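You operate a simulated robot arm through the tools that you are given. There is no shell and no other tool.

You are at the controls of a simulated two-armed robot. One attempt, no reset.

JOB
Track the belt till EDGE reads 0, then lock the knob and halt.
Fine: start it with the green run button and free the yellow lever before you turn the black knob.
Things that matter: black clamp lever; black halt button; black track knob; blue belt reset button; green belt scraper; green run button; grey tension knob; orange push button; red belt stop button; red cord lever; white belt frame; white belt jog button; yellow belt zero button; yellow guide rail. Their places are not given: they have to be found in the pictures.

It is judged by the outcome, as a careful person would: the job done as asked, and still so three seconds after it is handed in. It fails if anything else is knocked over, pushed out of place, dropped, spilled or broken.

ROBOT AND FRAMES
Two 7-joint arms with fingered hands on one trunk that stands fixed in place. Base frame: the origin is at the foot of the trunk, x ahead of it, y to its left, z up. Lengths are in mm, angles in degrees, forces in N, time in s.
The left shoulder is at [70, 139, 1083], the right one opposite. With the tool pointing down near the work surface each hand reaches from about 460 to 840 mm from the base axis, measured 20 degrees to its own side. Payload 3.9 kg a hand.
Tool frame (each hand has its own): the origin (TCP) lies between the finger pads and is the grasp point; the fingertips stand 29 mm ahead of it; z points along the fingers, y is the line along which they close. The gripper opens to 100 mm. The gripper's body begins 34 mm behind the TCP. The gripper is a hand of 5 fingers: y runs from the thumb to the fingers, the wrist lies at [-15, -105, -177] in the tool frame.
Orientation is told as [roll, pitch, yaw] about the base's x, y, z axes, in that order, counted from this pose: with the fingers straight down and the wrist toward the robot, the tool's x, y and z point along [0, 1, 0], [1, 0, 0] and [0, 0, -1] of the base frame.

CONTROLS
- The arms move only by the tool apply_moves. It takes "left_steps", "right_steps" or both (then of equal length, played together; a hand with none holds still); each is a list that holds one entry, the list of rows, each a list of 6 numbers: the shift along the tool's x, y, z in mm, then the turn, a rotation vector about the tool's x, y, z in degrees. In form: [[[x, y, z, rx, ry, rz], ...]]. A call has 1 to 20 rows; each row shifts and turns the commanded pose from where the row before left it, along the tool's axes as they then stand. A row lasts 0.2 s, in which the tool goes at most 50 mm and 8.6 degrees; a call with a longer step from one row to the next is refused whole. A pose out of reach is approached as far as the arm can. The call stops where the force on the tool passes 40 N (or 10 N more than at its start, if that is more) or the arm is blocked; 0.2 s more then pass. In this call time passes only in rows, and 0.2 s behind the last. The reply holds the time, the measured pose of the TCP, the force on the tool along the base axes, the opening and the grip force, in the units named above and with some noise, with the torque about the TCP (base axes, N m) and any sound that the robot's microphone picked up.
- Cameras (640 x 400 px; columns grow to the right, rows downward): "scene" is now at [134.8, 32.5, 1405.6]; the picture's right is [0.36, -0.93, 0.00], its down [-0.52, -0.20, -0.83] and it looks along [0.78, 0.30, -0.55] (base axes); focal length 347 px, centre (320, 200). "left" rides on the left gripper at [-66, -86, -121] in its tool frame; the picture's right is [-0.76, -0.31, 0.58], its down [0.59, -0.70, 0.40] and it looks along [0.28, 0.64, 0.71] (tool axes); focal length 247 px, centre (320, 200). "right" rides on the right gripper at [65, -86, -121] in its tool frame; the picture's right is [-0.76, 0.31, -0.58], its down [-0.59, -0.70, 0.40] and it looks along [-0.28, 0.64, 0.71] (tool axes); focal length 247 px, centre (320, 200).
- snapshot(camera): a new picture of that camera. No time passes.
- lift_body(by): slides the trunk up (or, below 0, down) by that many mm; the arms and the scene camera ride with it, the base frame stays. It gives what a move gives, with no picture.
- set_fingers(index, middle, ring, little, thumb_bend, thumb_turn, hand): sets how far each is bent, from 0 (flat) to 100 (curled in); at 30 the hand is open as for a grip, at 70 the pads meet at the TCP. One left out holds its place. A second passes; each finger stops where it meets its share of the squeeze, and holds until it gets a number again. It is the only way to open and close the hand. It gives what a move gives, with no picture; readings hold the bend of each and the force on index, middle, ring, little, thumb and palm. thumb_turn goes from beside the hand (0) to across from the fingers (100), as for a grip.
- head_to(pan, tilt): turns the head with the scene camera to pan (to the left, within 86 degrees either way) and tilt (down, from -29 to 69), counted from straight ahead of the robot. It gives what a move gives.
- measure_at(camera, pixels): for up to 12 pixels [column, row] of the newest picture of that camera ("zoom" is the newest enlarged one), the place [x, y, z] in the base frame of the surface seen there, good to about 2 mm. No time passes.
- inspect(camera, box): a new picture of the part [left, top, right, bottom] of that camera's present view, enlarged. No time passes.
- sign_off(): hands the job in; it is judged then, once.

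Unless the task says otherwise, let go and move clear before handing in.

The tools are called after ">>>" as a command line: name --argument value ..., lists and objects as JSON in quotes. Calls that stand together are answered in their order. apply_moves: Moves the arms, as the interface text tells. Its arguments: {"type":"object","properties":{"left_steps":{"type":"array","items":{"type":"array","items":{"type":"array","items":{"type":"number"}}}},"right_steps":{"type":"array","items":{"type":"array","items":{"type":"array","items":{"type":"number"}}}}},"required":[]} The other tools are called the same way: lift_body (by) slides the trunk up or down; set_fingers (index, middle, ring, little, thumb_bend, thumb_turn, hand) moves the fingers one by one; head_to (pan, tilt) turns the head that bears the scene camera; snapshot (camera) takes a picture; measure_at (camera, pixels) gives the place of the surface under pixels of a picture; inspect (camera, box) takes an enlarged picture of a part of a camera's view; sign_off () hands the job in.

At the start:

```text
time: 0.0
left_tcp_pos: [382.1, 461.5, 1060.2]
left_tool_rot: [0.0, 0.0, 23.8]
left_force: [-0.3, 0.3, 0.6]
left_wrist_torque: [0.02, -0.02, 0.01]
left_grip_width: 99.8
left_grasp_force: 0.1
left_shape: jaw
left_bend: [30.0, 30.0, 30.0, 30.0, 30.0, 98.0]
left_finger forces: [0.1, 0.1, 0.1, 0.0, 0.1, 0.0]
right_tcp_pos: [431.4, -0.6, 1144.8]
right_tool_rot: [0.0, 0.0, 23.8]
right_force: [-1.0, -0.7, -1.2]
right_wrist_torque: [0.01, 0.03, 0.03]
right_grip_width: 99.8
right_grasp_force: 0.1
right_shape: jaw
right_bend: [30.0, 30.0, 30.0, 30.0, 30.0, 98.0]
right_finger forces: [0.0, 0.0, 0.1, 0.1, 0.1, 0.0]
trunk travel left (down, up): [-725.0, 115.0]
head pan, tilt: [21.2, 33.5]
```

scene: 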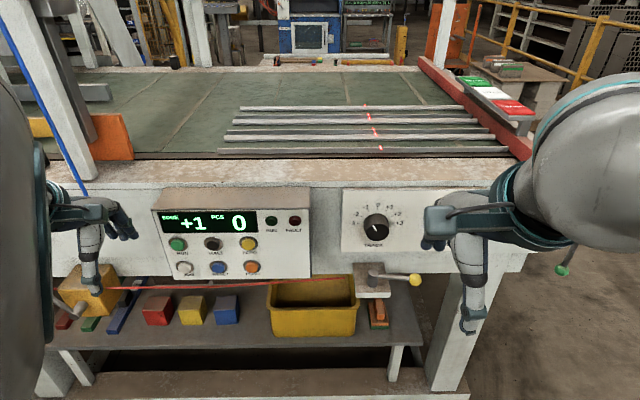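
right: 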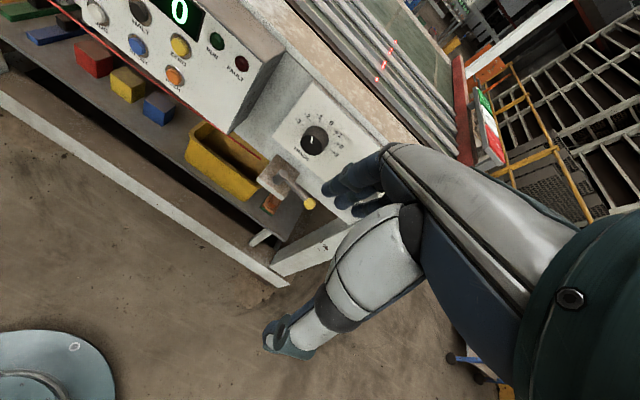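
left: 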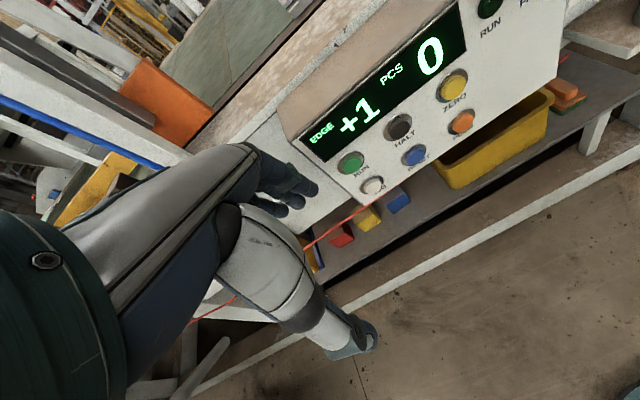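

The scene shows a panel with the EDGE display at +1 (193,220), a green run button at about (178,244), a black halt button (213,243), the black track knob (376,227), and a lever with a yellow ball (415,280). I'll look closer at these before moving.

>>> inspect --camera "scene" --box '[140, 180, 320, 290]'

>>> inspect --camera "scene" --box '[320, 180, 480, 330]'

>>> measure_at --camera "scene" --pixels '[[178, 244], [213, 243], [249, 243], [184, 268], [218, 267], [252, 267], [376, 227], [415, 280], [376, 276], [350, 245], [370, 250], [290, 262]]'

```text
3.56 times, centred on (230, 235) of scene
```

zoom: 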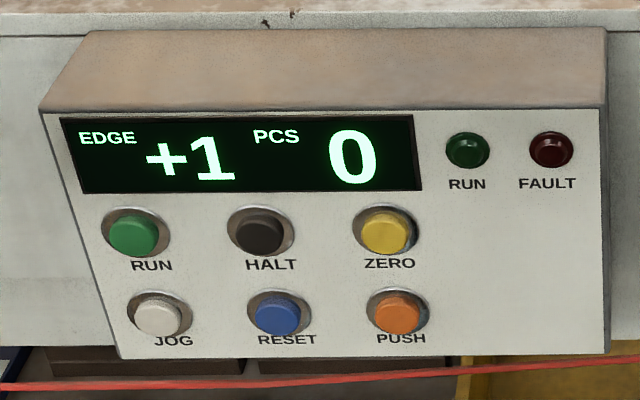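

```text
2.67 times, centred on (400, 255) of scene
```

zoom: 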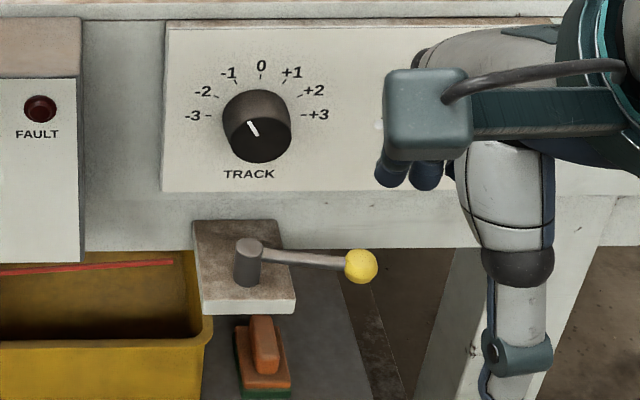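

```text
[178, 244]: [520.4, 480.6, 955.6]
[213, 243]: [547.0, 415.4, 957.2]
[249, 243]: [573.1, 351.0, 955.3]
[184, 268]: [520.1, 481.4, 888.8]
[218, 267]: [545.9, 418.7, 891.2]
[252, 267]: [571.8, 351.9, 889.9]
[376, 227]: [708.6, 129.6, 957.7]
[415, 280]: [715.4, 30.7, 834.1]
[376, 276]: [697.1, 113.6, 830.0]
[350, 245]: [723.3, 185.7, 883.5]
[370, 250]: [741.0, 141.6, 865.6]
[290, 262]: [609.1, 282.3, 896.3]
```

The knob's pointer sits near -1 and the lever with the yellow ball is on a vertical hub below it. I'll check the other parts: the left lever at (70,310), the green ball at (563,270), and the belt top.

>>> inspect --camera "scene" --box '[20, 230, 180, 340]'

>>> inspect --camera "scene" --box '[480, 180, 640, 300]'

>>> inspect --camera "scene" --box '[200, 40, 560, 180]'

>>> inspect --camera "right" --box '[240, 90, 400, 220]'

```text
3.64 times, centred on (100, 285) of scene
```

zoom: 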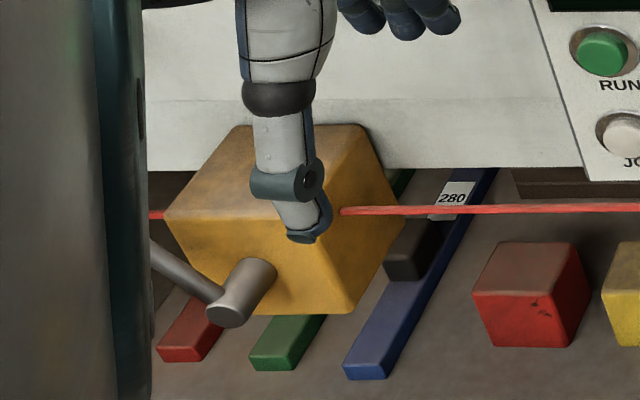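

```text
3.33 times, centred on (560, 240) of scene
```

zoom: 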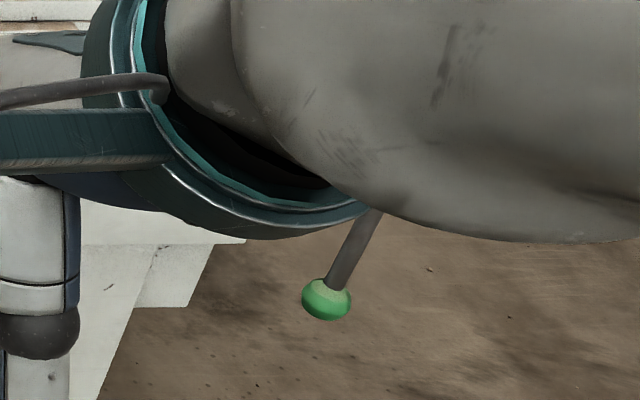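

```text
1.78 times, centred on (380, 110) of scene
```

zoom: 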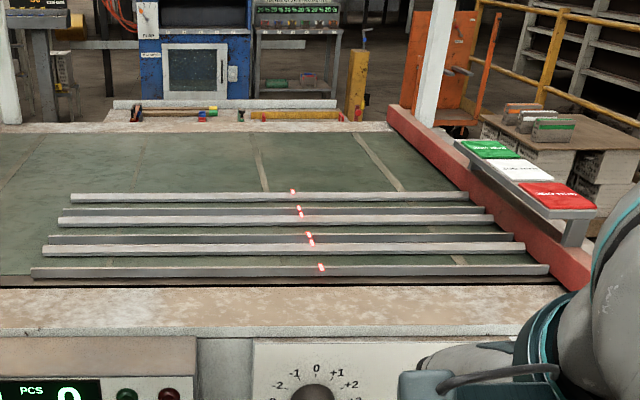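

```text
3.08 times, centred on (320, 155) of right
```

zoom: 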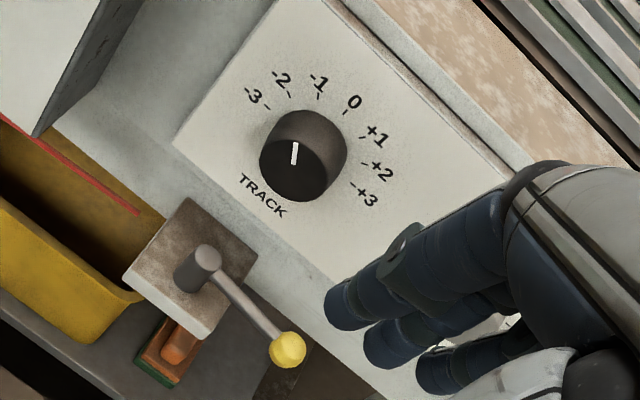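

Three levers exist: a left one on the yellow cord box, the yellow-ball one under the track knob, and a green-ball one at right hidden by the arm. I'll measure geometry, then shift the right arm aside to see.

>>> measure_at --camera "scene" --pixels '[[563, 270], [90, 310], [345, 195], [345, 250], [412, 195], [376, 227], [376, 214], [165, 212], [175, 272], [300, 212], [520, 150], [400, 170]]'

>>> apply_moves --right_steps '[[[-30, -10, 0, 0, 0, 0], [-40, -10, 0, 0, 0, 0], [-40, -10, 0, 0, 0, 0], [-40, -10, 0, 0, 0, 0], [-40, -10, 0, 0, 0, 0]]]'

>>> snapshot --camera "scene"

>>> snapshot --camera "right"

```text
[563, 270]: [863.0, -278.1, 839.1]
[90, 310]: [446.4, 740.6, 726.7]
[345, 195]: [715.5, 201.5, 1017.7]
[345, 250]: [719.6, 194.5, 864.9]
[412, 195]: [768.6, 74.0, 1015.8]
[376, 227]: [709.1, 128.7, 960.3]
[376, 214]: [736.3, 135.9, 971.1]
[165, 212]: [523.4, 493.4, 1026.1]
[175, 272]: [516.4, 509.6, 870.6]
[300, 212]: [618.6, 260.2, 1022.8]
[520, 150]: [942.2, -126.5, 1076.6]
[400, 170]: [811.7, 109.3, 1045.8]
```

```text
time: 1.2
left_tcp_pos: [383.2, 458.9, 1060.0]
left_tool_rot: [0.0, 0.1, 23.7]
left_force: [0.5, 1.2, 0.0]
left_wrist_torque: [0.0, 0.04, -0.03]
left_grip_width: 99.7
left_grasp_force: 0.1
left_shape: jaw
left_bend: [30.0, 30.0, 30.0, 30.0, 30.0, 98.0]
left_finger forces: [0.0, 0.1, 0.0, 0.0, 0.1, 0.0]
right_tcp_pos: [462.0, -196.0, 1146.2]
right_tool_rot: [0.1, 0.0, 23.9]
right_force: [0.1, -0.3, 0.4]
right_wrist_torque: [0.02, 0.01, 0.01]
right_grip_width: 99.9
right_grasp_force: 0.0
right_shape: jaw
right_bend: [30.0, 30.0, 30.0, 30.0, 30.0, 98.0]
right_finger forces: [0.0, 0.1, 0.0, 0.1, 0.0, 0.0]
trunk travel left (down, up): [-725.0, 115.0]
head pan, tilt: [21.2, 33.5]
```

```text
taken
```

scene: 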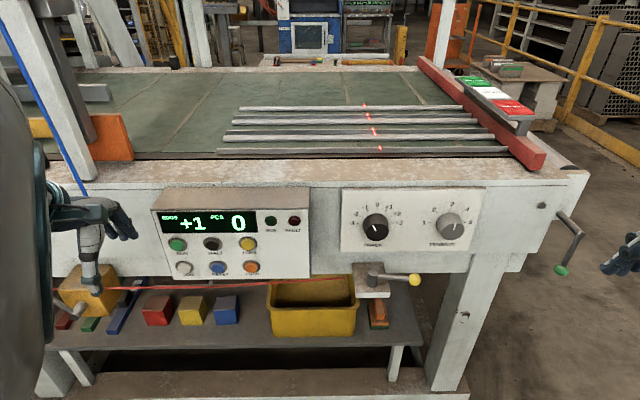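

```text
taken
```

right: 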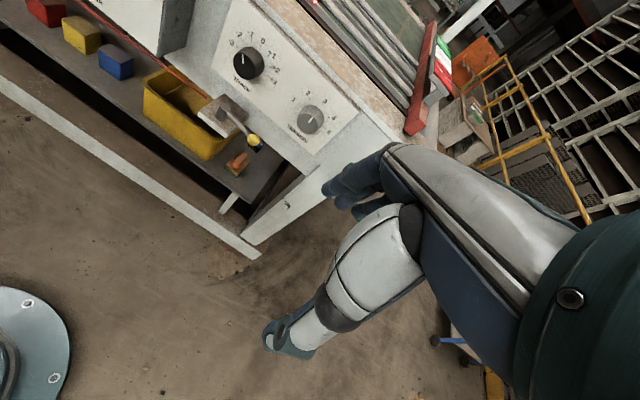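

>>> inspect --camera "scene" --box '[330, 180, 490, 300]'

>>> inspect --camera "scene" --box '[440, 60, 560, 150]'

>>> measure_at --camera "scene" --pixels '[[375, 229], [352, 195], [352, 245], [460, 255], [470, 200], [415, 280], [374, 275], [372, 270], [395, 278], [386, 292], [382, 227], [368, 230]]'

```text
3.33 times, centred on (410, 240) of scene
```

zoom: 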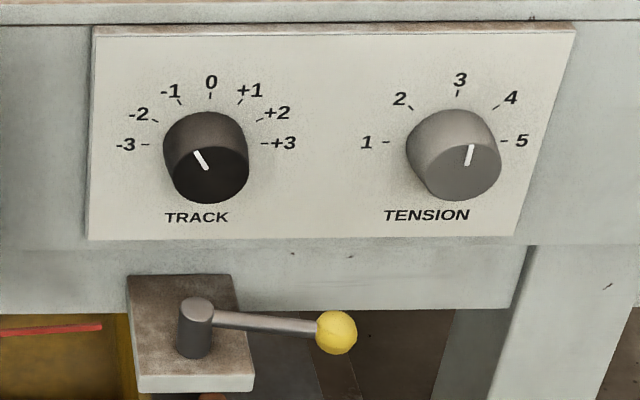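

```text
4.44 times, centred on (500, 105) of scene
```

zoom: 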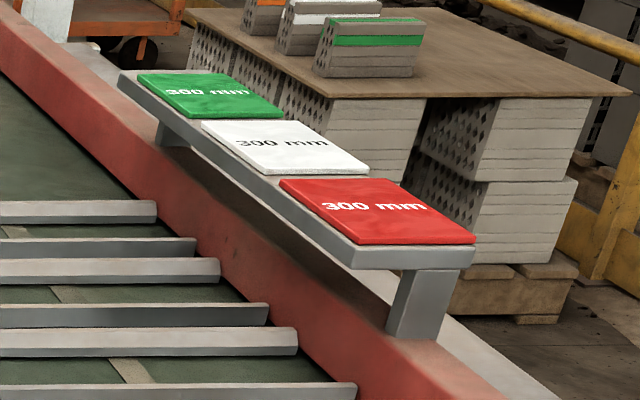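

```text
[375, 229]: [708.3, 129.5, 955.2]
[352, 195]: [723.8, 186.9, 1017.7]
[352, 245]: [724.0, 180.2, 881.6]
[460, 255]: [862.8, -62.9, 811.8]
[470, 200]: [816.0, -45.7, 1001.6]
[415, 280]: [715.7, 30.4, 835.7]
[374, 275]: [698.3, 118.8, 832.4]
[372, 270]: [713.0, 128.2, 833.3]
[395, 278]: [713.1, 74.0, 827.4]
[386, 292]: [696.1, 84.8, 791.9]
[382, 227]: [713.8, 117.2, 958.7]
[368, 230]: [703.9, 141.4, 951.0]
```

The right side is now visible: the grey TENSION knob next to TRACK, and the green-ball crank away at right. I'll form a pointing index on the left hand and look at how it sits.

>>> set_fingers --hand "left" --index 20 --middle 100 --ring 100 --little 100 --thumb_bend 30 --thumb_turn 0

>>> snapshot --camera "left"

>>> snapshot --camera "scene"

```text
time: 2.2
left_tcp_pos: [383.8, 461.1, 1060.0]
left_tool_rot: [-0.1, 0.0, 23.8]
left_force: [0.8, -0.3, -0.3]
left_wrist_torque: [0.01, 0.0, 0.01]
left_grip_width: 140.6
left_grasp_force: 0.0
left_shape: fingers
left_bend: [20.0, 100.0, 100.0, 100.0, 30.0, 0.0]
left_finger forces: [0.0, 0.0, 0.0, 0.0, 0.0, 0.0]
right_tcp_pos: [461.9, -194.4, 1146.3]
right_tool_rot: [0.1, 0.0, 23.9]
right_force: [0.7, 0.6, -0.1]
right_wrist_torque: [0.0, -0.03, -0.03]
right_grip_width: 99.6
right_grasp_force: 0.0
right_shape: jaw
right_bend: [30.0, 30.0, 30.0, 30.0, 30.0, 98.0]
right_finger forces: [0.0, 0.0, 0.0, 0.0, 0.1, 0.0]
trunk travel left (down, up): [-725.0, 115.0]
head pan, tilt: [21.2, 33.5]
```

```text
taken
```

left: 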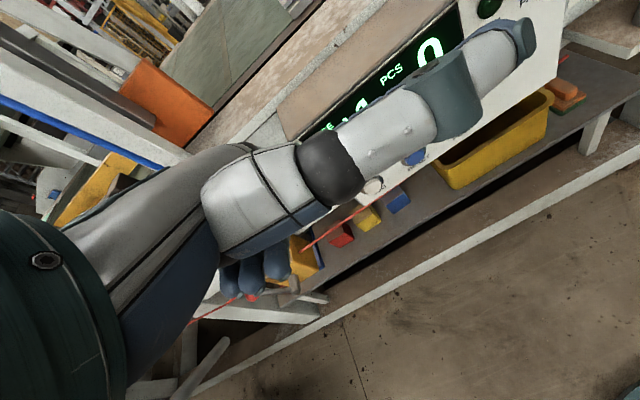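

```text
taken
```

scene: 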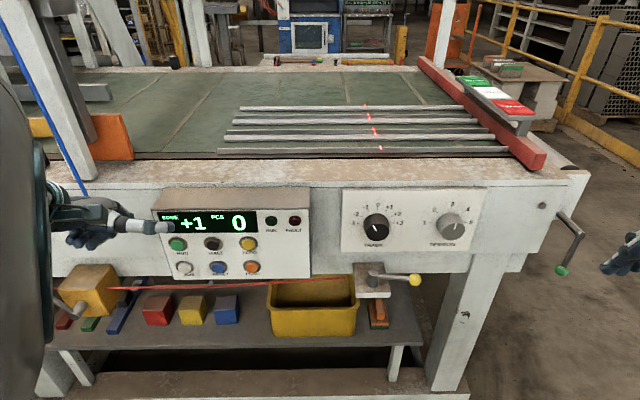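

The thumb now sticks out sideways at (500,60), which would be in the way. I'll curl it across instead and check again.

>>> set_fingers --hand "left" --thumb_turn 100 --thumb_bend 90

>>> snapshot --camera "left"

>>> inspect --camera "scene" --box '[30, 180, 190, 290]'

```text
time: 3.2
left_tcp_pos: [383.2, 460.2, 1059.8]
left_tool_rot: [0.0, 0.0, 23.8]
left_force: [0.6, -0.9, 0.0]
left_wrist_torque: [0.01, 0.0, -0.01]
left_grip_width: 33.0
left_grasp_force: 0.1
left_shape: fingers
left_bend: [20.0, 100.0, 100.0, 100.0, 90.0, 100.0]
left_finger forces: [0.1, 0.0, 0.1, 0.0, 0.1, 0.0]
right_tcp_pos: [462.0, -193.7, 1146.2]
right_tool_rot: [0.0, 0.2, 23.7]
right_force: [0.4, -0.3, 0.8]
right_wrist_torque: [0.01, 0.01, 0.04]
right_grip_width: 99.7
right_grasp_force: 0.2
right_shape: jaw
right_bend: [30.0, 30.0, 30.0, 30.0, 30.0, 98.0]
right_finger forces: [0.1, 0.0, 0.0, 0.0, 0.0, 0.0]
trunk travel left (down, up): [-725.0, 115.0]
head pan, tilt: [21.2, 33.5]
```

```text
taken
```

left: 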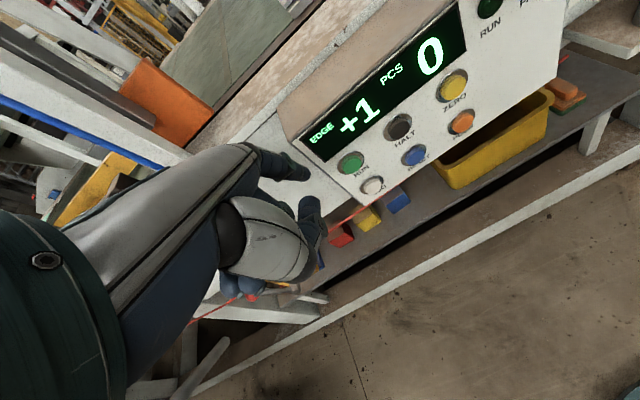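

```text
3.64 times, centred on (110, 235) of scene
```

zoom: 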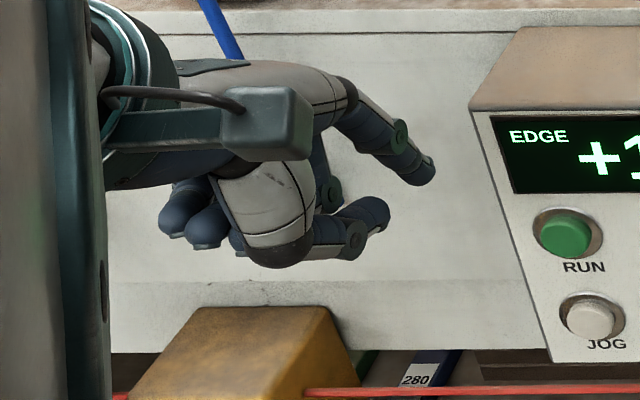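

The index now points out cleanly with its tip at zoom (425,175), and the thumb is tucked at (375,215). I'll measure both tips to learn their offset from the TCP.

>>> measure_at --camera "zoom" --pixels '[[428, 176], [420, 182], [380, 208], [375, 225], [375, 145], [205, 245]]'

>>> measure_at --camera "left" --pixels '[[304, 173], [308, 203], [290, 170], [260, 285], [351, 163], [399, 127]]'

```text
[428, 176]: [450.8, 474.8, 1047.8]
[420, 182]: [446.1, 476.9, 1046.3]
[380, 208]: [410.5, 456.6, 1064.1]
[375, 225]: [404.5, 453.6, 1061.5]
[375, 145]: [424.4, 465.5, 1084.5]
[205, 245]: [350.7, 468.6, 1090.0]
```

```text
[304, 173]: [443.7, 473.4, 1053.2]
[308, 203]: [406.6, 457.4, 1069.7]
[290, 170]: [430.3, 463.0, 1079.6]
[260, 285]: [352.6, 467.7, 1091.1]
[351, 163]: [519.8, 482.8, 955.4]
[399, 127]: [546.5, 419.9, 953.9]
```

The index tip lies about 67 mm along tool y and 20 mm ahead of the TCP, leaning 35° off z, so a 55° pitch makes the finger level. I'll check the red cord's place first so the hand stays clear.

>>> measure_at --camera "scene" --pixels '[[130, 288], [200, 285], [250, 282], [300, 279], [178, 244], [180, 246]]'

>>> apply_moves --left_steps '[[[0, 0, 0, -7.86, 0, 0], [0, 0, 0, -7.86, 0, 0], [0, 0, 0, -7.86, 0, 0], [0, 0, 0, -7.86, 0, 0], [0, 0, 0, -7.86, 0, 0], [0, 0, 0, -7.86, 0, 0], [0, 0, 0, -7.86, 0, 0]]]'

>>> snapshot --camera "scene"

>>> snapshot --camera "left"

```text
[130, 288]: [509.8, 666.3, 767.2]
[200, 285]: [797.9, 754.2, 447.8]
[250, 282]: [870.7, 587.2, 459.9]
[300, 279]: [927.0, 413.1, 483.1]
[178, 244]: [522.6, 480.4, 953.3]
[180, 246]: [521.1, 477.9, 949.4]
```

```text
time: 4.8
left_tcp_pos: [399.5, 487.1, 1066.3]
left_tool_rot: [0.1, -47.2, 23.6]
left_force: [0.1, 0.2, 0.3]
left_wrist_torque: [-0.01, -0.02, 0.04]
left_grip_width: 33.2
left_grasp_force: 0.0
left_shape: fingers
left_bend: [20.0, 100.0, 100.0, 100.0, 90.0, 100.0]
left_finger forces: [0.0, 0.0, 0.1, 0.1, 0.0, 0.1]
left hand out of reach, approached as far as the arm can: row 4, 5, 6, 7
right_tcp_pos: [462.4, -195.6, 1147.4]
right_tool_rot: [0.2, -0.1, 23.9]
right_force: [-0.4, -0.5, -0.4]
right_wrist_torque: [0.0, 0.0, 0.02]
right_grip_width: 99.9
right_grasp_force: 0.0
right_shape: jaw
right_bend: [30.0, 30.0, 30.0, 30.0, 30.0, 98.0]
right_finger forces: [0.0, 0.0, 0.0, 0.0, 0.1, 0.0]
trunk travel left (down, up): [-725.0, 115.0]
head pan, tilt: [21.2, 33.5]
```

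```text
taken
```

scene: 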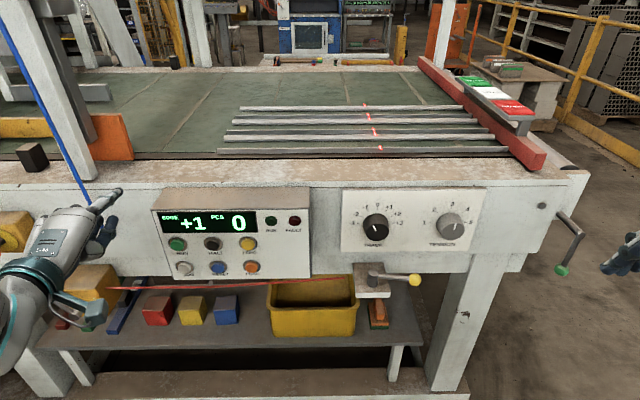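

```text
taken
```

left: 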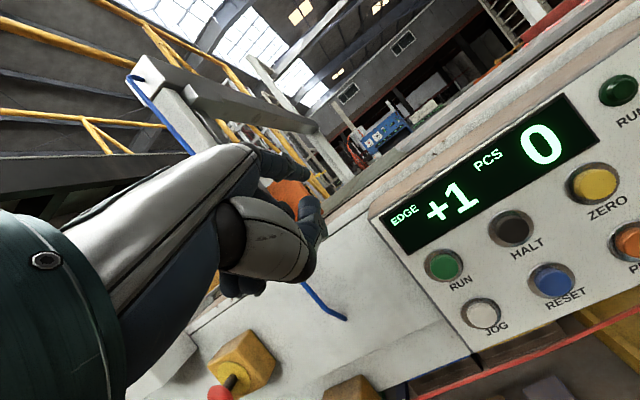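

The left arm got too folded to finish the pitch (reached -47° of -55°). Raising the trunk by 100 mm gives the arms more room, then I'll lower the hand to the RUN button height.

>>> lift_body --by 100

>>> apply_moves --left_steps '[[[-4, -25, 30, 0, 0, 0], [-4, -25, 30, 0, 0, 0], [-4, -25, 30, 0, 0, 0]]]'

>>> snapshot --camera "scene"

>>> snapshot --camera "left"

```text
time: 6.1
left_tcp_pos: [400.4, 487.2, 1165.4]
left_tool_rot: [0.0, -47.1, 23.8]
left_force: [-0.1, 0.8, 0.0]
left_wrist_torque: [-0.04, 0.0, 0.0]
left_grip_width: 33.0
left_grasp_force: 0.1
left_shape: fingers
left_bend: [20.0, 100.0, 100.0, 100.0, 90.0, 100.0]
left_finger forces: [0.0, 0.0, 0.0, 0.0, 0.0, 0.1]
right_tcp_pos: [461.7, -195.0, 1247.1]
right_tool_rot: [0.0, -0.1, 23.8]
right_force: [-0.3, -0.7, 0.4]
right_wrist_torque: [-0.01, -0.01, 0.0]
right_grip_width: 99.7
right_grasp_force: 0.0
right_shape: jaw
right_bend: [30.0, 30.0, 30.0, 30.0, 30.0, 98.0]
right_finger forces: [0.1, 0.0, 0.0, 0.0, 0.0, 0.0]
trunk travel left (down, up): [-825.0, 15.0]
head pan, tilt: [21.2, 33.5]
```

```text
time: 6.9
left_tcp_pos: [388.8, 504.9, 1064.0]
left_tool_rot: [-0.3, -46.9, 23.3]
left_force: [0.0, 0.4, -0.2]
left_wrist_torque: [0.01, -0.02, -0.04]
left_grip_width: 33.0
left_grasp_force: 0.1
left_shape: fingers
left_bend: [20.0, 100.0, 100.0, 100.0, 90.0, 100.0]
left_finger forces: [0.0, 0.0, 0.0, 0.1, 0.2, 0.0]
left hand out of reach, approached as far as the arm can: row 1, 2, 3
right_tcp_pos: [461.9, -191.9, 1247.2]
right_tool_rot: [-0.2, 0.1, 23.8]
right_force: [0.4, 1.7, -0.3]
right_wrist_torque: [-0.06, -0.01, 0.03]
right_grip_width: 99.8
right_grasp_force: 0.0
right_shape: jaw
right_bend: [30.0, 30.0, 30.0, 30.0, 30.0, 98.0]
right_finger forces: [0.0, 0.0, 0.1, 0.1, 0.0, 0.1]
trunk travel left (down, up): [-825.0, 15.0]
head pan, tilt: [21.2, 33.5]
```

```text
taken
```

scene: 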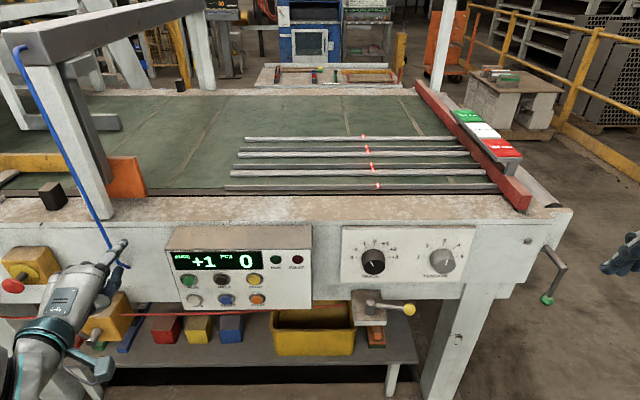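

```text
taken
```

left: 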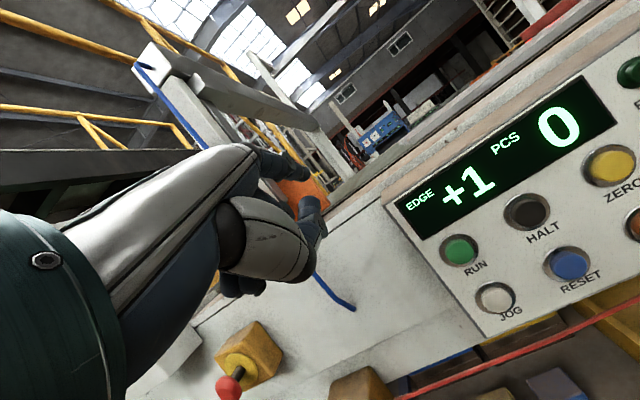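

The arm still can't hold that pitch here. I'll flatten the index fully (so it leans more toward the panel) and ease the pitch back by 15°, then check what is reached.

>>> set_fingers --hand "left" --index 0

>>> apply_moves --left_steps '[[[0, 0, 0, 7.5, 0, 0], [0, 0, 0, 7.5, 0, 0], [0, 0, 0, 7.5, 0, 0]]]'

>>> snapshot --camera "left"

>>> inspect --camera "scene" --box '[20, 210, 200, 340]'

```text
time: 7.9
left_tcp_pos: [388.0, 503.1, 1065.4]
left_tool_rot: [-0.1, -46.8, 23.2]
left_force: [0.3, 0.2, -1.0]
left_wrist_torque: [0.0, -0.01, -0.01]
left_grip_width: 54.3
left_grasp_force: 0.1
left_shape: fingers
left_bend: [0.0, 100.0, 100.0, 100.0, 90.0, 100.0]
left_finger forces: [0.0, 0.1, 0.1, 0.0, 0.0, 0.0]
right_tcp_pos: [462.4, -194.2, 1247.7]
right_tool_rot: [0.1, 0.1, 23.9]
right_force: [0.1, -0.3, 0.3]
right_wrist_torque: [0.0, 0.01, 0.04]
right_grip_width: 100.0
right_grasp_force: 0.0
right_shape: jaw
right_bend: [30.0, 30.0, 30.0, 30.0, 30.0, 98.0]
right_finger forces: [0.0, 0.0, 0.1, 0.0, 0.0, 0.1]
trunk travel left (down, up): [-825.0, 15.0]
head pan, tilt: [21.2, 33.5]
```

```text
time: 8.7
left_tcp_pos: [386.2, 503.0, 1064.3]
left_tool_rot: [0.0, -24.6, 23.8]
left_force: [-0.2, -0.1, 0.1]
left_wrist_torque: [0.0, 0.0, -0.01]
left_grip_width: 54.3
left_grasp_force: 0.1
left_shape: fingers
left_bend: [0.0, 100.0, 100.0, 100.0, 90.0, 100.0]
left_finger forces: [0.0, 0.0, 0.1, 0.1, 0.1, 0.0]
right_tcp_pos: [461.7, -194.2, 1247.1]
right_tool_rot: [0.0, 0.0, 23.8]
right_force: [0.1, -0.1, -0.2]
right_wrist_torque: [-0.01, -0.01, 0.02]
right_grip_width: 100.1
right_grasp_force: 0.1
right_shape: jaw
right_bend: [30.0, 30.0, 30.0, 30.0, 30.0, 98.0]
right_finger forces: [0.0, 0.0, 0.1, 0.0, 0.0, 0.0]
trunk travel left (down, up): [-825.0, 15.0]
head pan, tilt: [21.2, 33.5]
```

```text
taken
```

left: 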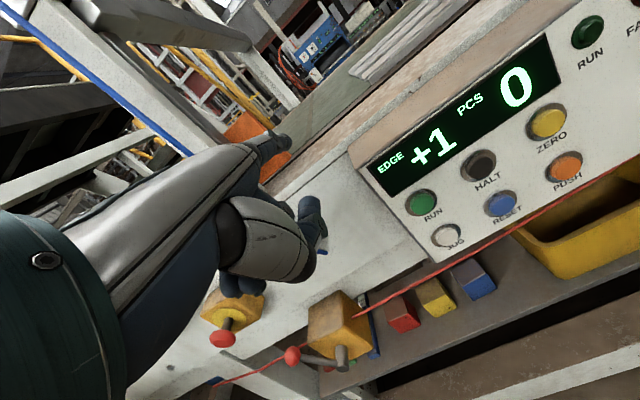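

```text
3.08 times, centred on (110, 275) of scene
```

zoom: 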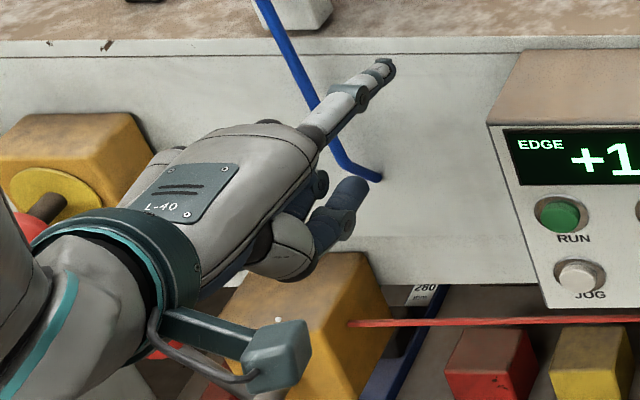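

The moves start from the measured pose (now pitch -24.6°, in reach). I'll measure the straight index's tip at left (283,140) / zoom (388,68) and its knuckle.

>>> measure_at --camera "zoom" --pixels '[[386, 68], [380, 80], [345, 105], [320, 130], [350, 190], [350, 210]]'

>>> measure_at --camera "left" --pixels '[[285, 140], [278, 145], [260, 155], [310, 205], [318, 245], [247, 285], [421, 202], [478, 164]]'

```text
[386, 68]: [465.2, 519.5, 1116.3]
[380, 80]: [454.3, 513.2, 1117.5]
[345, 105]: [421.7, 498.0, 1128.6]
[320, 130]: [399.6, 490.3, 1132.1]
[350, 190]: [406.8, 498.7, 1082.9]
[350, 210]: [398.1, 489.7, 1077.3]
```

```text
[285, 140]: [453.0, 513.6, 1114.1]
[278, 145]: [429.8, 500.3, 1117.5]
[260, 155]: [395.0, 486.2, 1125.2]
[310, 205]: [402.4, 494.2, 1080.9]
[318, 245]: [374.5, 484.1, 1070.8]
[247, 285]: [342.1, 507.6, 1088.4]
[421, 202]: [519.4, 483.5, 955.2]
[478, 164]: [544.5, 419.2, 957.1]
```

The straight index tip is at about (465,519,1112), nearly level. I'll move it to 30 mm in front of RUN at about (520,482,955).

>>> apply_moves --left_steps '[[[-10.9, -12.3, 28.9, 0, 0, 0], [-10.9, -12.3, 28.9, 0, 0, 0], [-10.9, -12.3, 28.9, 0, 0, 0], [-10.9, -12.3, 28.9, 0, 0, 0], [-10.9, -12.3, 28.9, 0, 0, 0]]]'

>>> snapshot --camera "left"

>>> snapshot --camera "scene"

>>> inspect --camera "scene" --box '[100, 210, 280, 330]'

```text
time: 9.9
left_tcp_pos: [395.4, 484.3, 922.3]
left_tool_rot: [-0.3, -24.5, 23.3]
left_force: [-0.1, -0.7, 0.2]
left_wrist_torque: [0.02, 0.02, -0.05]
left_grip_width: 54.3
left_grasp_force: 0.1
left_shape: fingers
left_bend: [0.0, 100.0, 100.0, 100.0, 90.0, 100.0]
left_finger forces: [0.0, 0.0, 0.0, 0.0, 0.0, 0.0]
left hand out of reach, approached as far as the arm can: row 3, 4, 5
right_tcp_pos: [463.9, -194.6, 1245.0]
right_tool_rot: [0.1, 0.1, 23.8]
right_force: [0.5, -0.3, -0.5]
right_wrist_torque: [-0.01, 0.0, 0.02]
right_grip_width: 99.9
right_grasp_force: 0.0
right_shape: jaw
right_bend: [30.0, 30.0, 30.0, 30.0, 30.0, 98.0]
right_finger forces: [0.0, 0.0, 0.0, 0.0, 0.0, 0.0]
trunk travel left (down, up): [-825.0, 15.0]
head pan, tilt: [21.2, 33.5]
```

```text
taken
```

left: 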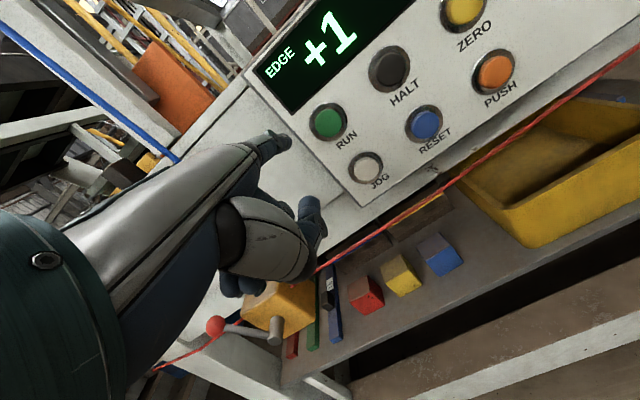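

```text
taken
```

scene: 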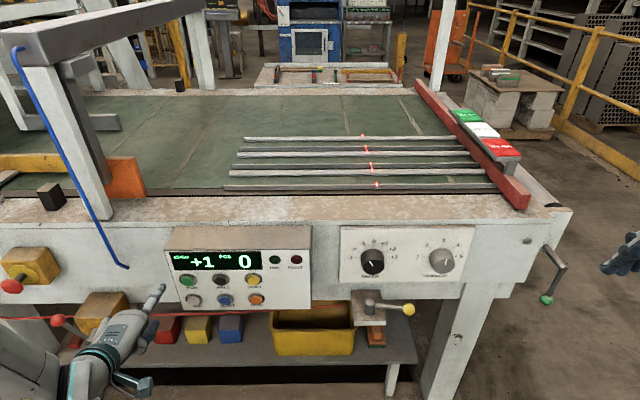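

```text
3.33 times, centred on (190, 270) of scene
```

zoom: 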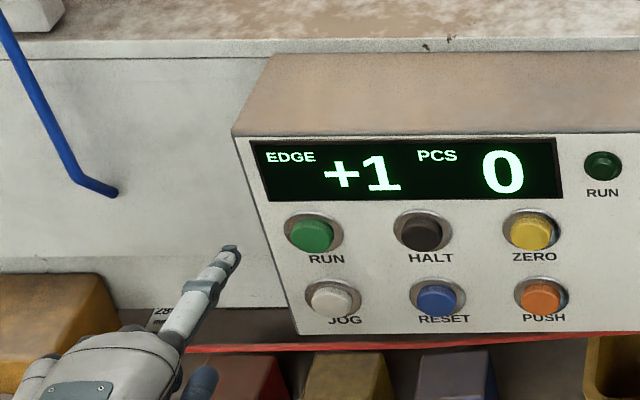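

The arm's fold limit stopped the hand 30 mm left of target. Yawing the hand about 15° clockwise moves the wrist out from the shoulder, so I'll do that and come to the pre-press pose again.

>>> apply_moves --left_steps '[[[0, 0, 0, 0, -3.1, 6.8], [0, 0, 0, 0, -3.1, 6.8], [-5, 3.5, 10, 0, 0, 0], [-5, 3.5, 10, 0, 0, 0]]]'

>>> snapshot --camera "left"

>>> inspect --camera "scene" --box '[100, 210, 280, 330]'

```text
time: 10.9
left_tcp_pos: [410.7, 477.7, 910.0]
left_tool_rot: [-0.1, -24.5, 8.8]
left_force: [-1.0, 0.5, -0.4]
left_wrist_torque: [0.01, -0.02, 0.0]
left_grip_width: 54.2
left_grasp_force: 0.0
left_shape: fingers
left_bend: [0.0, 100.0, 100.0, 100.0, 90.0, 100.0]
left_finger forces: [0.0, 0.0, 0.1, 0.0, 0.1, 0.0]
right_tcp_pos: [462.1, -193.7, 1246.7]
right_tool_rot: [0.0, 0.0, 23.8]
right_force: [-0.1, 0.2, 1.0]
right_wrist_torque: [-0.03, -0.01, 0.02]
right_grip_width: 99.8
right_grasp_force: 0.1
right_shape: jaw
right_bend: [30.0, 30.0, 30.0, 30.0, 30.0, 98.0]
right_finger forces: [0.0, 0.0, 0.0, 0.1, 0.0, 0.1]
trunk travel left (down, up): [-825.0, 15.0]
head pan, tilt: [21.2, 33.5]
```

```text
taken
```

left: 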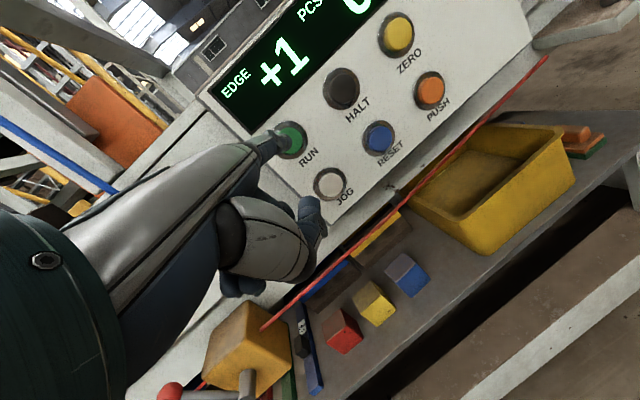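

```text
3.33 times, centred on (190, 270) of scene
```

zoom: 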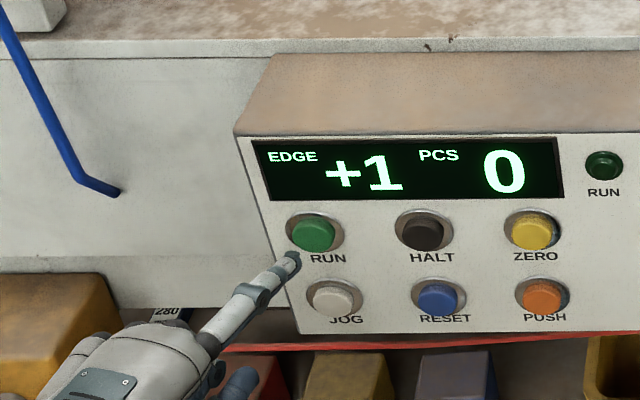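

The fingertip now sits in front of RUN (left view (278,142), zoom (293,258)). I'll measure tip and buttons to get the remaining offset.

>>> measure_at --camera "zoom" --pixels '[[293, 258], [288, 265], [270, 283], [210, 335], [315, 235], [425, 232], [228, 378]]'

>>> measure_at --camera "left" --pixels '[[279, 143], [283, 148], [275, 148], [290, 132], [341, 88], [312, 210], [333, 184]]'

```text
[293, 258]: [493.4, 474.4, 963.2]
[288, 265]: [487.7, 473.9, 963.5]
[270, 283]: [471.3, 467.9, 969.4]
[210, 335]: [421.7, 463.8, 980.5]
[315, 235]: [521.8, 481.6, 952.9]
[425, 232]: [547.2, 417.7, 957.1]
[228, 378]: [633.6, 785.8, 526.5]
```

```text
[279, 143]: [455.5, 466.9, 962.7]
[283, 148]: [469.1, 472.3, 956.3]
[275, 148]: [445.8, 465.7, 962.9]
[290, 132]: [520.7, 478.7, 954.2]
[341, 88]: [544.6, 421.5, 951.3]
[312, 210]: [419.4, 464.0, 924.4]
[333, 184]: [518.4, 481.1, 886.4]
```

The tip is about 26 mm short of RUN and well lined up. Before starting the belt I'll bring the right hand down near the yellow-ball lever so its camera shows how the lever is built.

>>> apply_moves --right_steps '[[[16, 20, 39, 0, 0, 0], [16, 20, 39, 0, 0, 0], [16, 20, 39, 0, 0, 0], [16, 20, 39, 0, 0, 0], [16, 20, 39, 0, 0, 0]]]'

>>> snapshot --camera "right"

>>> inspect --camera "scene" --box '[320, 220, 480, 350]'

```text
time: 12.1
left_tcp_pos: [410.7, 478.6, 909.9]
left_tool_rot: [-0.2, -24.5, 8.8]
left_force: [0.9, -0.3, -0.1]
left_wrist_torque: [0.01, -0.01, 0.01]
left_grip_width: 54.5
left_grasp_force: 0.1
left_shape: fingers
left_bend: [0.0, 100.0, 100.0, 100.0, 90.0, 100.0]
left_finger forces: [0.0, 0.0, 0.0, 0.0, 0.0, 0.0]
right_tcp_pos: [522.4, -76.0, 1052.3]
right_tool_rot: [-0.1, 0.0, 23.7]
right_force: [0.6, 0.2, 0.4]
right_wrist_torque: [-0.03, 0.01, -0.01]
right_grip_width: 99.9
right_grasp_force: 0.0
right_shape: jaw
right_bend: [30.0, 30.0, 30.0, 30.0, 30.0, 98.0]
right_finger forces: [0.1, 0.0, 0.1, 0.0, 0.1, 0.0]
trunk travel left (down, up): [-825.0, 15.0]
head pan, tilt: [21.2, 33.5]
```

```text
taken
```

right: 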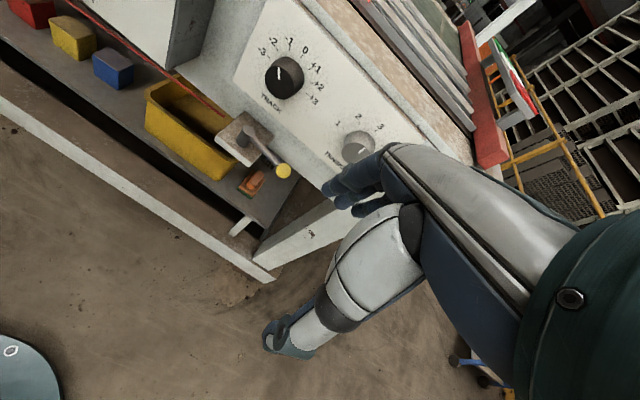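

```text
3.08 times, centred on (400, 285) of scene
```

zoom: 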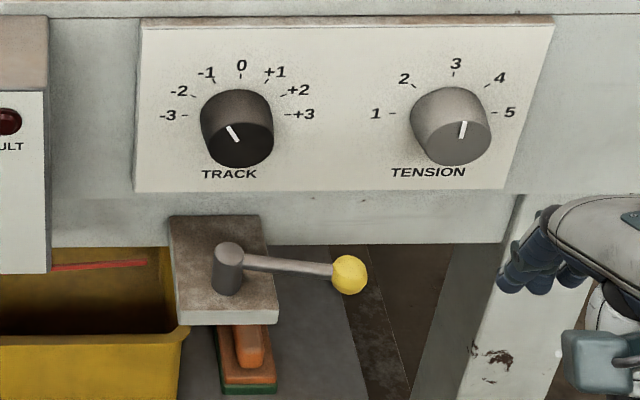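

>>> measure_at --camera "zoom" --pixels '[[228, 250], [232, 285], [285, 264], [348, 275], [350, 262], [170, 218], [262, 218], [278, 318], [180, 318], [240, 242], [320, 240], [320, 196]]'

>>> inspect --camera "right" --box '[190, 40, 350, 220]'

```text
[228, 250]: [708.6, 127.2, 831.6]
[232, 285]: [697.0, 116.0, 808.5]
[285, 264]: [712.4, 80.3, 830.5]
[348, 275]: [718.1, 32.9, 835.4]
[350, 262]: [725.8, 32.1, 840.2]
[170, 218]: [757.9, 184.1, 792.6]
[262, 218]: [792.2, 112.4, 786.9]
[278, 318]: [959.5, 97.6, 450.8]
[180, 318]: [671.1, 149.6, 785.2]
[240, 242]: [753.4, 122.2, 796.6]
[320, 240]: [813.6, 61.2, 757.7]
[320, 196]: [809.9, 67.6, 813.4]
```

```text
2.22 times, centred on (270, 130) of right
```

zoom: 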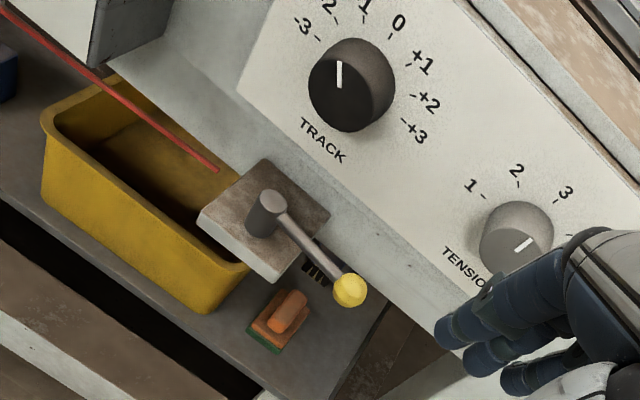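

There is a small dark marking beside the lever at zoom (317,275). I'll zoom in on it from the right camera.

>>> inspect --camera "right" --box '[230, 110, 300, 200]'

>>> inspect --camera "scene" --box '[345, 275, 425, 335]'

```text
4.44 times, centred on (265, 155) of right
```

zoom: 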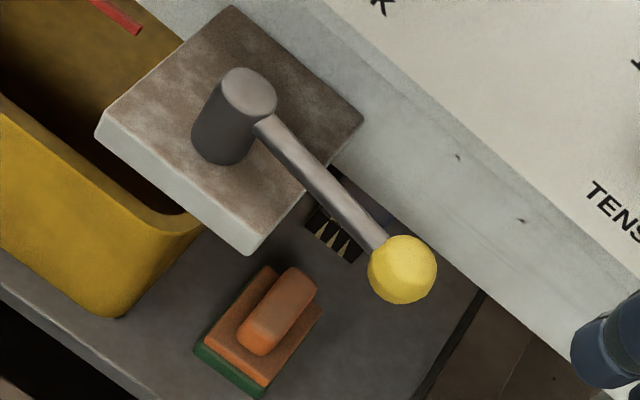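

```text
6.67 times, centred on (385, 305) of scene
```

zoom: 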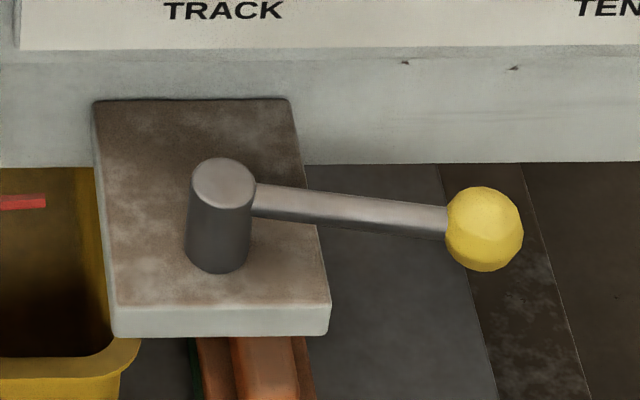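

No marks there (it's a brush on the shelf). I'll shape the right hand into a hook (fingers bent 55, thumb wide open) and pitch it -40° so I can pull the lever toward the robot from its far side.

>>> apply_moves --right_steps '[[[0, 0, 0, -8, 0, 0], [0, 0, 0, -8, 0, 0], [0, 0, 0, -8, 0, 0], [0, 0, 0, -8, 0, 0], [0, 0, 0, -8, 0, 0]]]'

>>> set_fingers --hand "right" --index 55 --middle 55 --ring 55 --little 55 --thumb_bend 0 --thumb_turn 100

>>> snapshot --camera "right"

>>> snapshot --camera "scene"

```text
time: 13.3
left_tcp_pos: [411.9, 476.7, 909.8]
left_tool_rot: [0.2, -24.5, 8.8]
left_force: [-0.5, 0.6, -0.4]
left_wrist_torque: [0.02, 0.01, -0.01]
left_grip_width: 54.7
left_grasp_force: 0.0
left_shape: fingers
left_bend: [0.0, 100.0, 100.0, 100.0, 90.0, 100.0]
left_finger forces: [0.0, 0.0, 0.0, 0.1, 0.0, 0.1]
right_tcp_pos: [522.9, -79.5, 1051.3]
right_tool_rot: [-0.1, -40.0, 23.8]
right_force: [0.2, -0.7, 1.0]
right_wrist_torque: [0.0, 0.03, 0.0]
right_grip_width: 99.9
right_grasp_force: 0.1
right_shape: jaw
right_bend: [30.0, 30.0, 30.0, 30.0, 30.0, 98.0]
right_finger forces: [0.1, 0.0, 0.0, 0.0, 0.1, 0.1]
trunk travel left (down, up): [-825.0, 15.0]
head pan, tilt: [21.2, 33.5]
```

```text
time: 14.3
left_tcp_pos: [410.1, 476.7, 909.7]
left_tool_rot: [-0.1, -24.6, 8.8]
left_force: [0.3, -0.7, -0.5]
left_wrist_torque: [0.0, -0.02, -0.01]
left_grip_width: 54.4
left_grasp_force: 0.0
left_shape: fingers
left_bend: [0.0, 100.0, 100.0, 100.0, 90.0, 100.0]
left_finger forces: [0.1, 0.0, 0.0, 0.0, 0.0, 0.1]
right_tcp_pos: [521.0, -79.5, 1051.6]
right_tool_rot: [0.0, -40.0, 23.8]
right_force: [-0.2, -0.8, -0.4]
right_wrist_torque: [0.01, -0.02, 0.02]
right_grip_width: 78.8
right_grasp_force: 0.1
right_shape: fingers
right_bend: [55.0, 55.0, 55.0, 55.0, 0.0, 95.0]
right_finger forces: [0.1, 0.0, 0.0, 0.1, 0.1, 0.1]
trunk travel left (down, up): [-825.0, 15.0]
head pan, tilt: [21.2, 33.5]
```

```text
taken
```

right: 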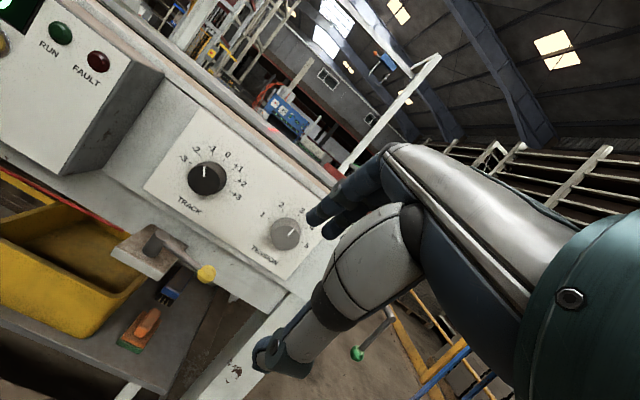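

```text
taken
```

scene: 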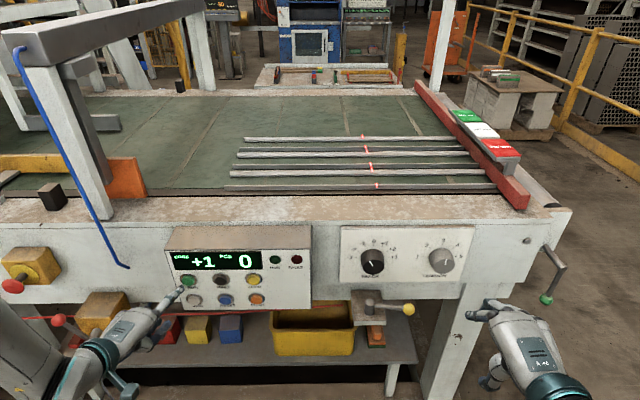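

I'll zoom on the right hand to measure its fingertips and thumb in this shape.

>>> inspect --camera "scene" --box '[450, 280, 600, 400]'

>>> measure_at --camera "scene" --pixels '[[477, 318], [470, 316], [488, 302], [480, 308], [500, 318], [488, 385], [530, 320]]'

>>> measure_at --camera "right" --pixels '[[312, 220], [328, 231], [258, 350], [290, 370], [345, 185], [380, 225], [340, 245]]'

```text
3.33 times, centred on (525, 340) of scene
```

zoom: 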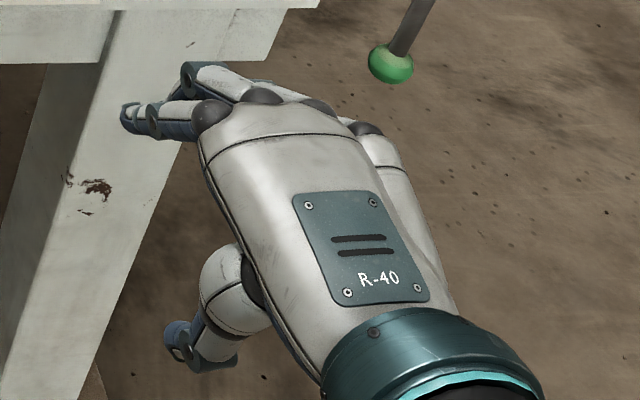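

```text
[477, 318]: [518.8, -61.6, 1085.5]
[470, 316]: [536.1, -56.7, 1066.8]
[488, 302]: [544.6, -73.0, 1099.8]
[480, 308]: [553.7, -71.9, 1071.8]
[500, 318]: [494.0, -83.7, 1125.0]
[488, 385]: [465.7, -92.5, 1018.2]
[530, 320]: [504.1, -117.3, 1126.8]
```

```text
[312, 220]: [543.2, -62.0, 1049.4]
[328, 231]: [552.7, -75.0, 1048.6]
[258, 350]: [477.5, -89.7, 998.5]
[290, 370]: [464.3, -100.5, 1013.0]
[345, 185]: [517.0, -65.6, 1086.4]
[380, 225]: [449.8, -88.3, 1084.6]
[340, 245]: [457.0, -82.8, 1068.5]
```

Index tip is about 27 mm forward of the TCP, thumb about 55 mm below it. I'll bring the hook to a standoff in front of and just above the lever.

>>> apply_moves --right_steps '[[[12.3, 0.9, 39.8, 0, 0, 0], [12.3, 0.9, 39.8, 0, 0, 0], [12.3, 0.9, 39.8, 0, 0, 0], [12.3, 0.9, 39.8, 0, 0, 0], [12.3, 0.9, 39.8, 0, 0, 0], [12.3, 0.9, 39.8, 0, 0, 0]]]'

>>> snapshot --camera "right"

>>> snapshot --camera "scene"

```text
time: 15.7
left_tcp_pos: [411.6, 476.4, 909.3]
left_tool_rot: [0.0, -24.6, 8.8]
left_force: [0.3, 0.2, 0.4]
left_wrist_torque: [-0.01, 0.0, -0.03]
left_grip_width: 54.5
left_grasp_force: 0.1
left_shape: fingers
left_bend: [0.0, 100.0, 100.0, 100.0, 90.0, 100.0]
left_finger forces: [0.1, 0.0, 0.0, 0.0, 0.1, 0.0]
right_tcp_pos: [635.1, 50.5, 872.6]
right_tool_rot: [0.0, -39.9, 23.9]
right_force: [-0.3, -0.1, -0.4]
right_wrist_torque: [-0.02, 0.04, 0.02]
right_grip_width: 78.8
right_grasp_force: 0.1
right_shape: fingers
right_bend: [55.0, 55.0, 55.0, 55.0, 0.0, 95.0]
right_finger forces: [0.1, 0.1, 0.1, 0.0, 0.1, 0.1]
trunk travel left (down, up): [-825.0, 15.0]
head pan, tilt: [21.2, 33.5]
```

```text
taken
```

right: 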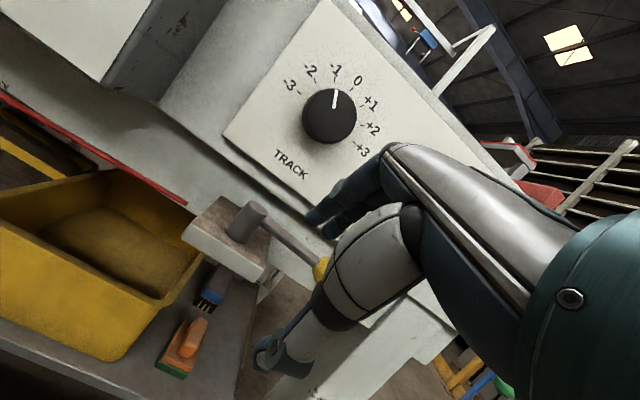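

```text
taken
```

scene: 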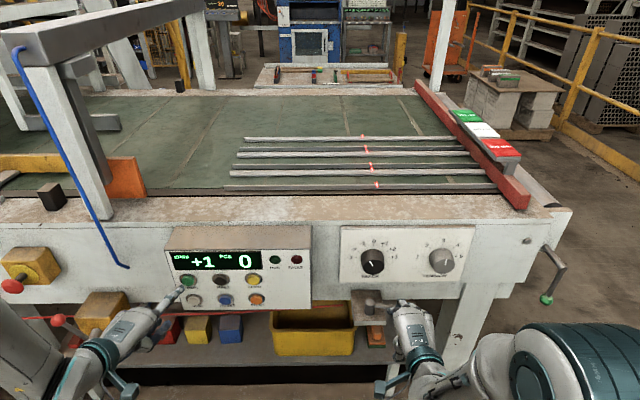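

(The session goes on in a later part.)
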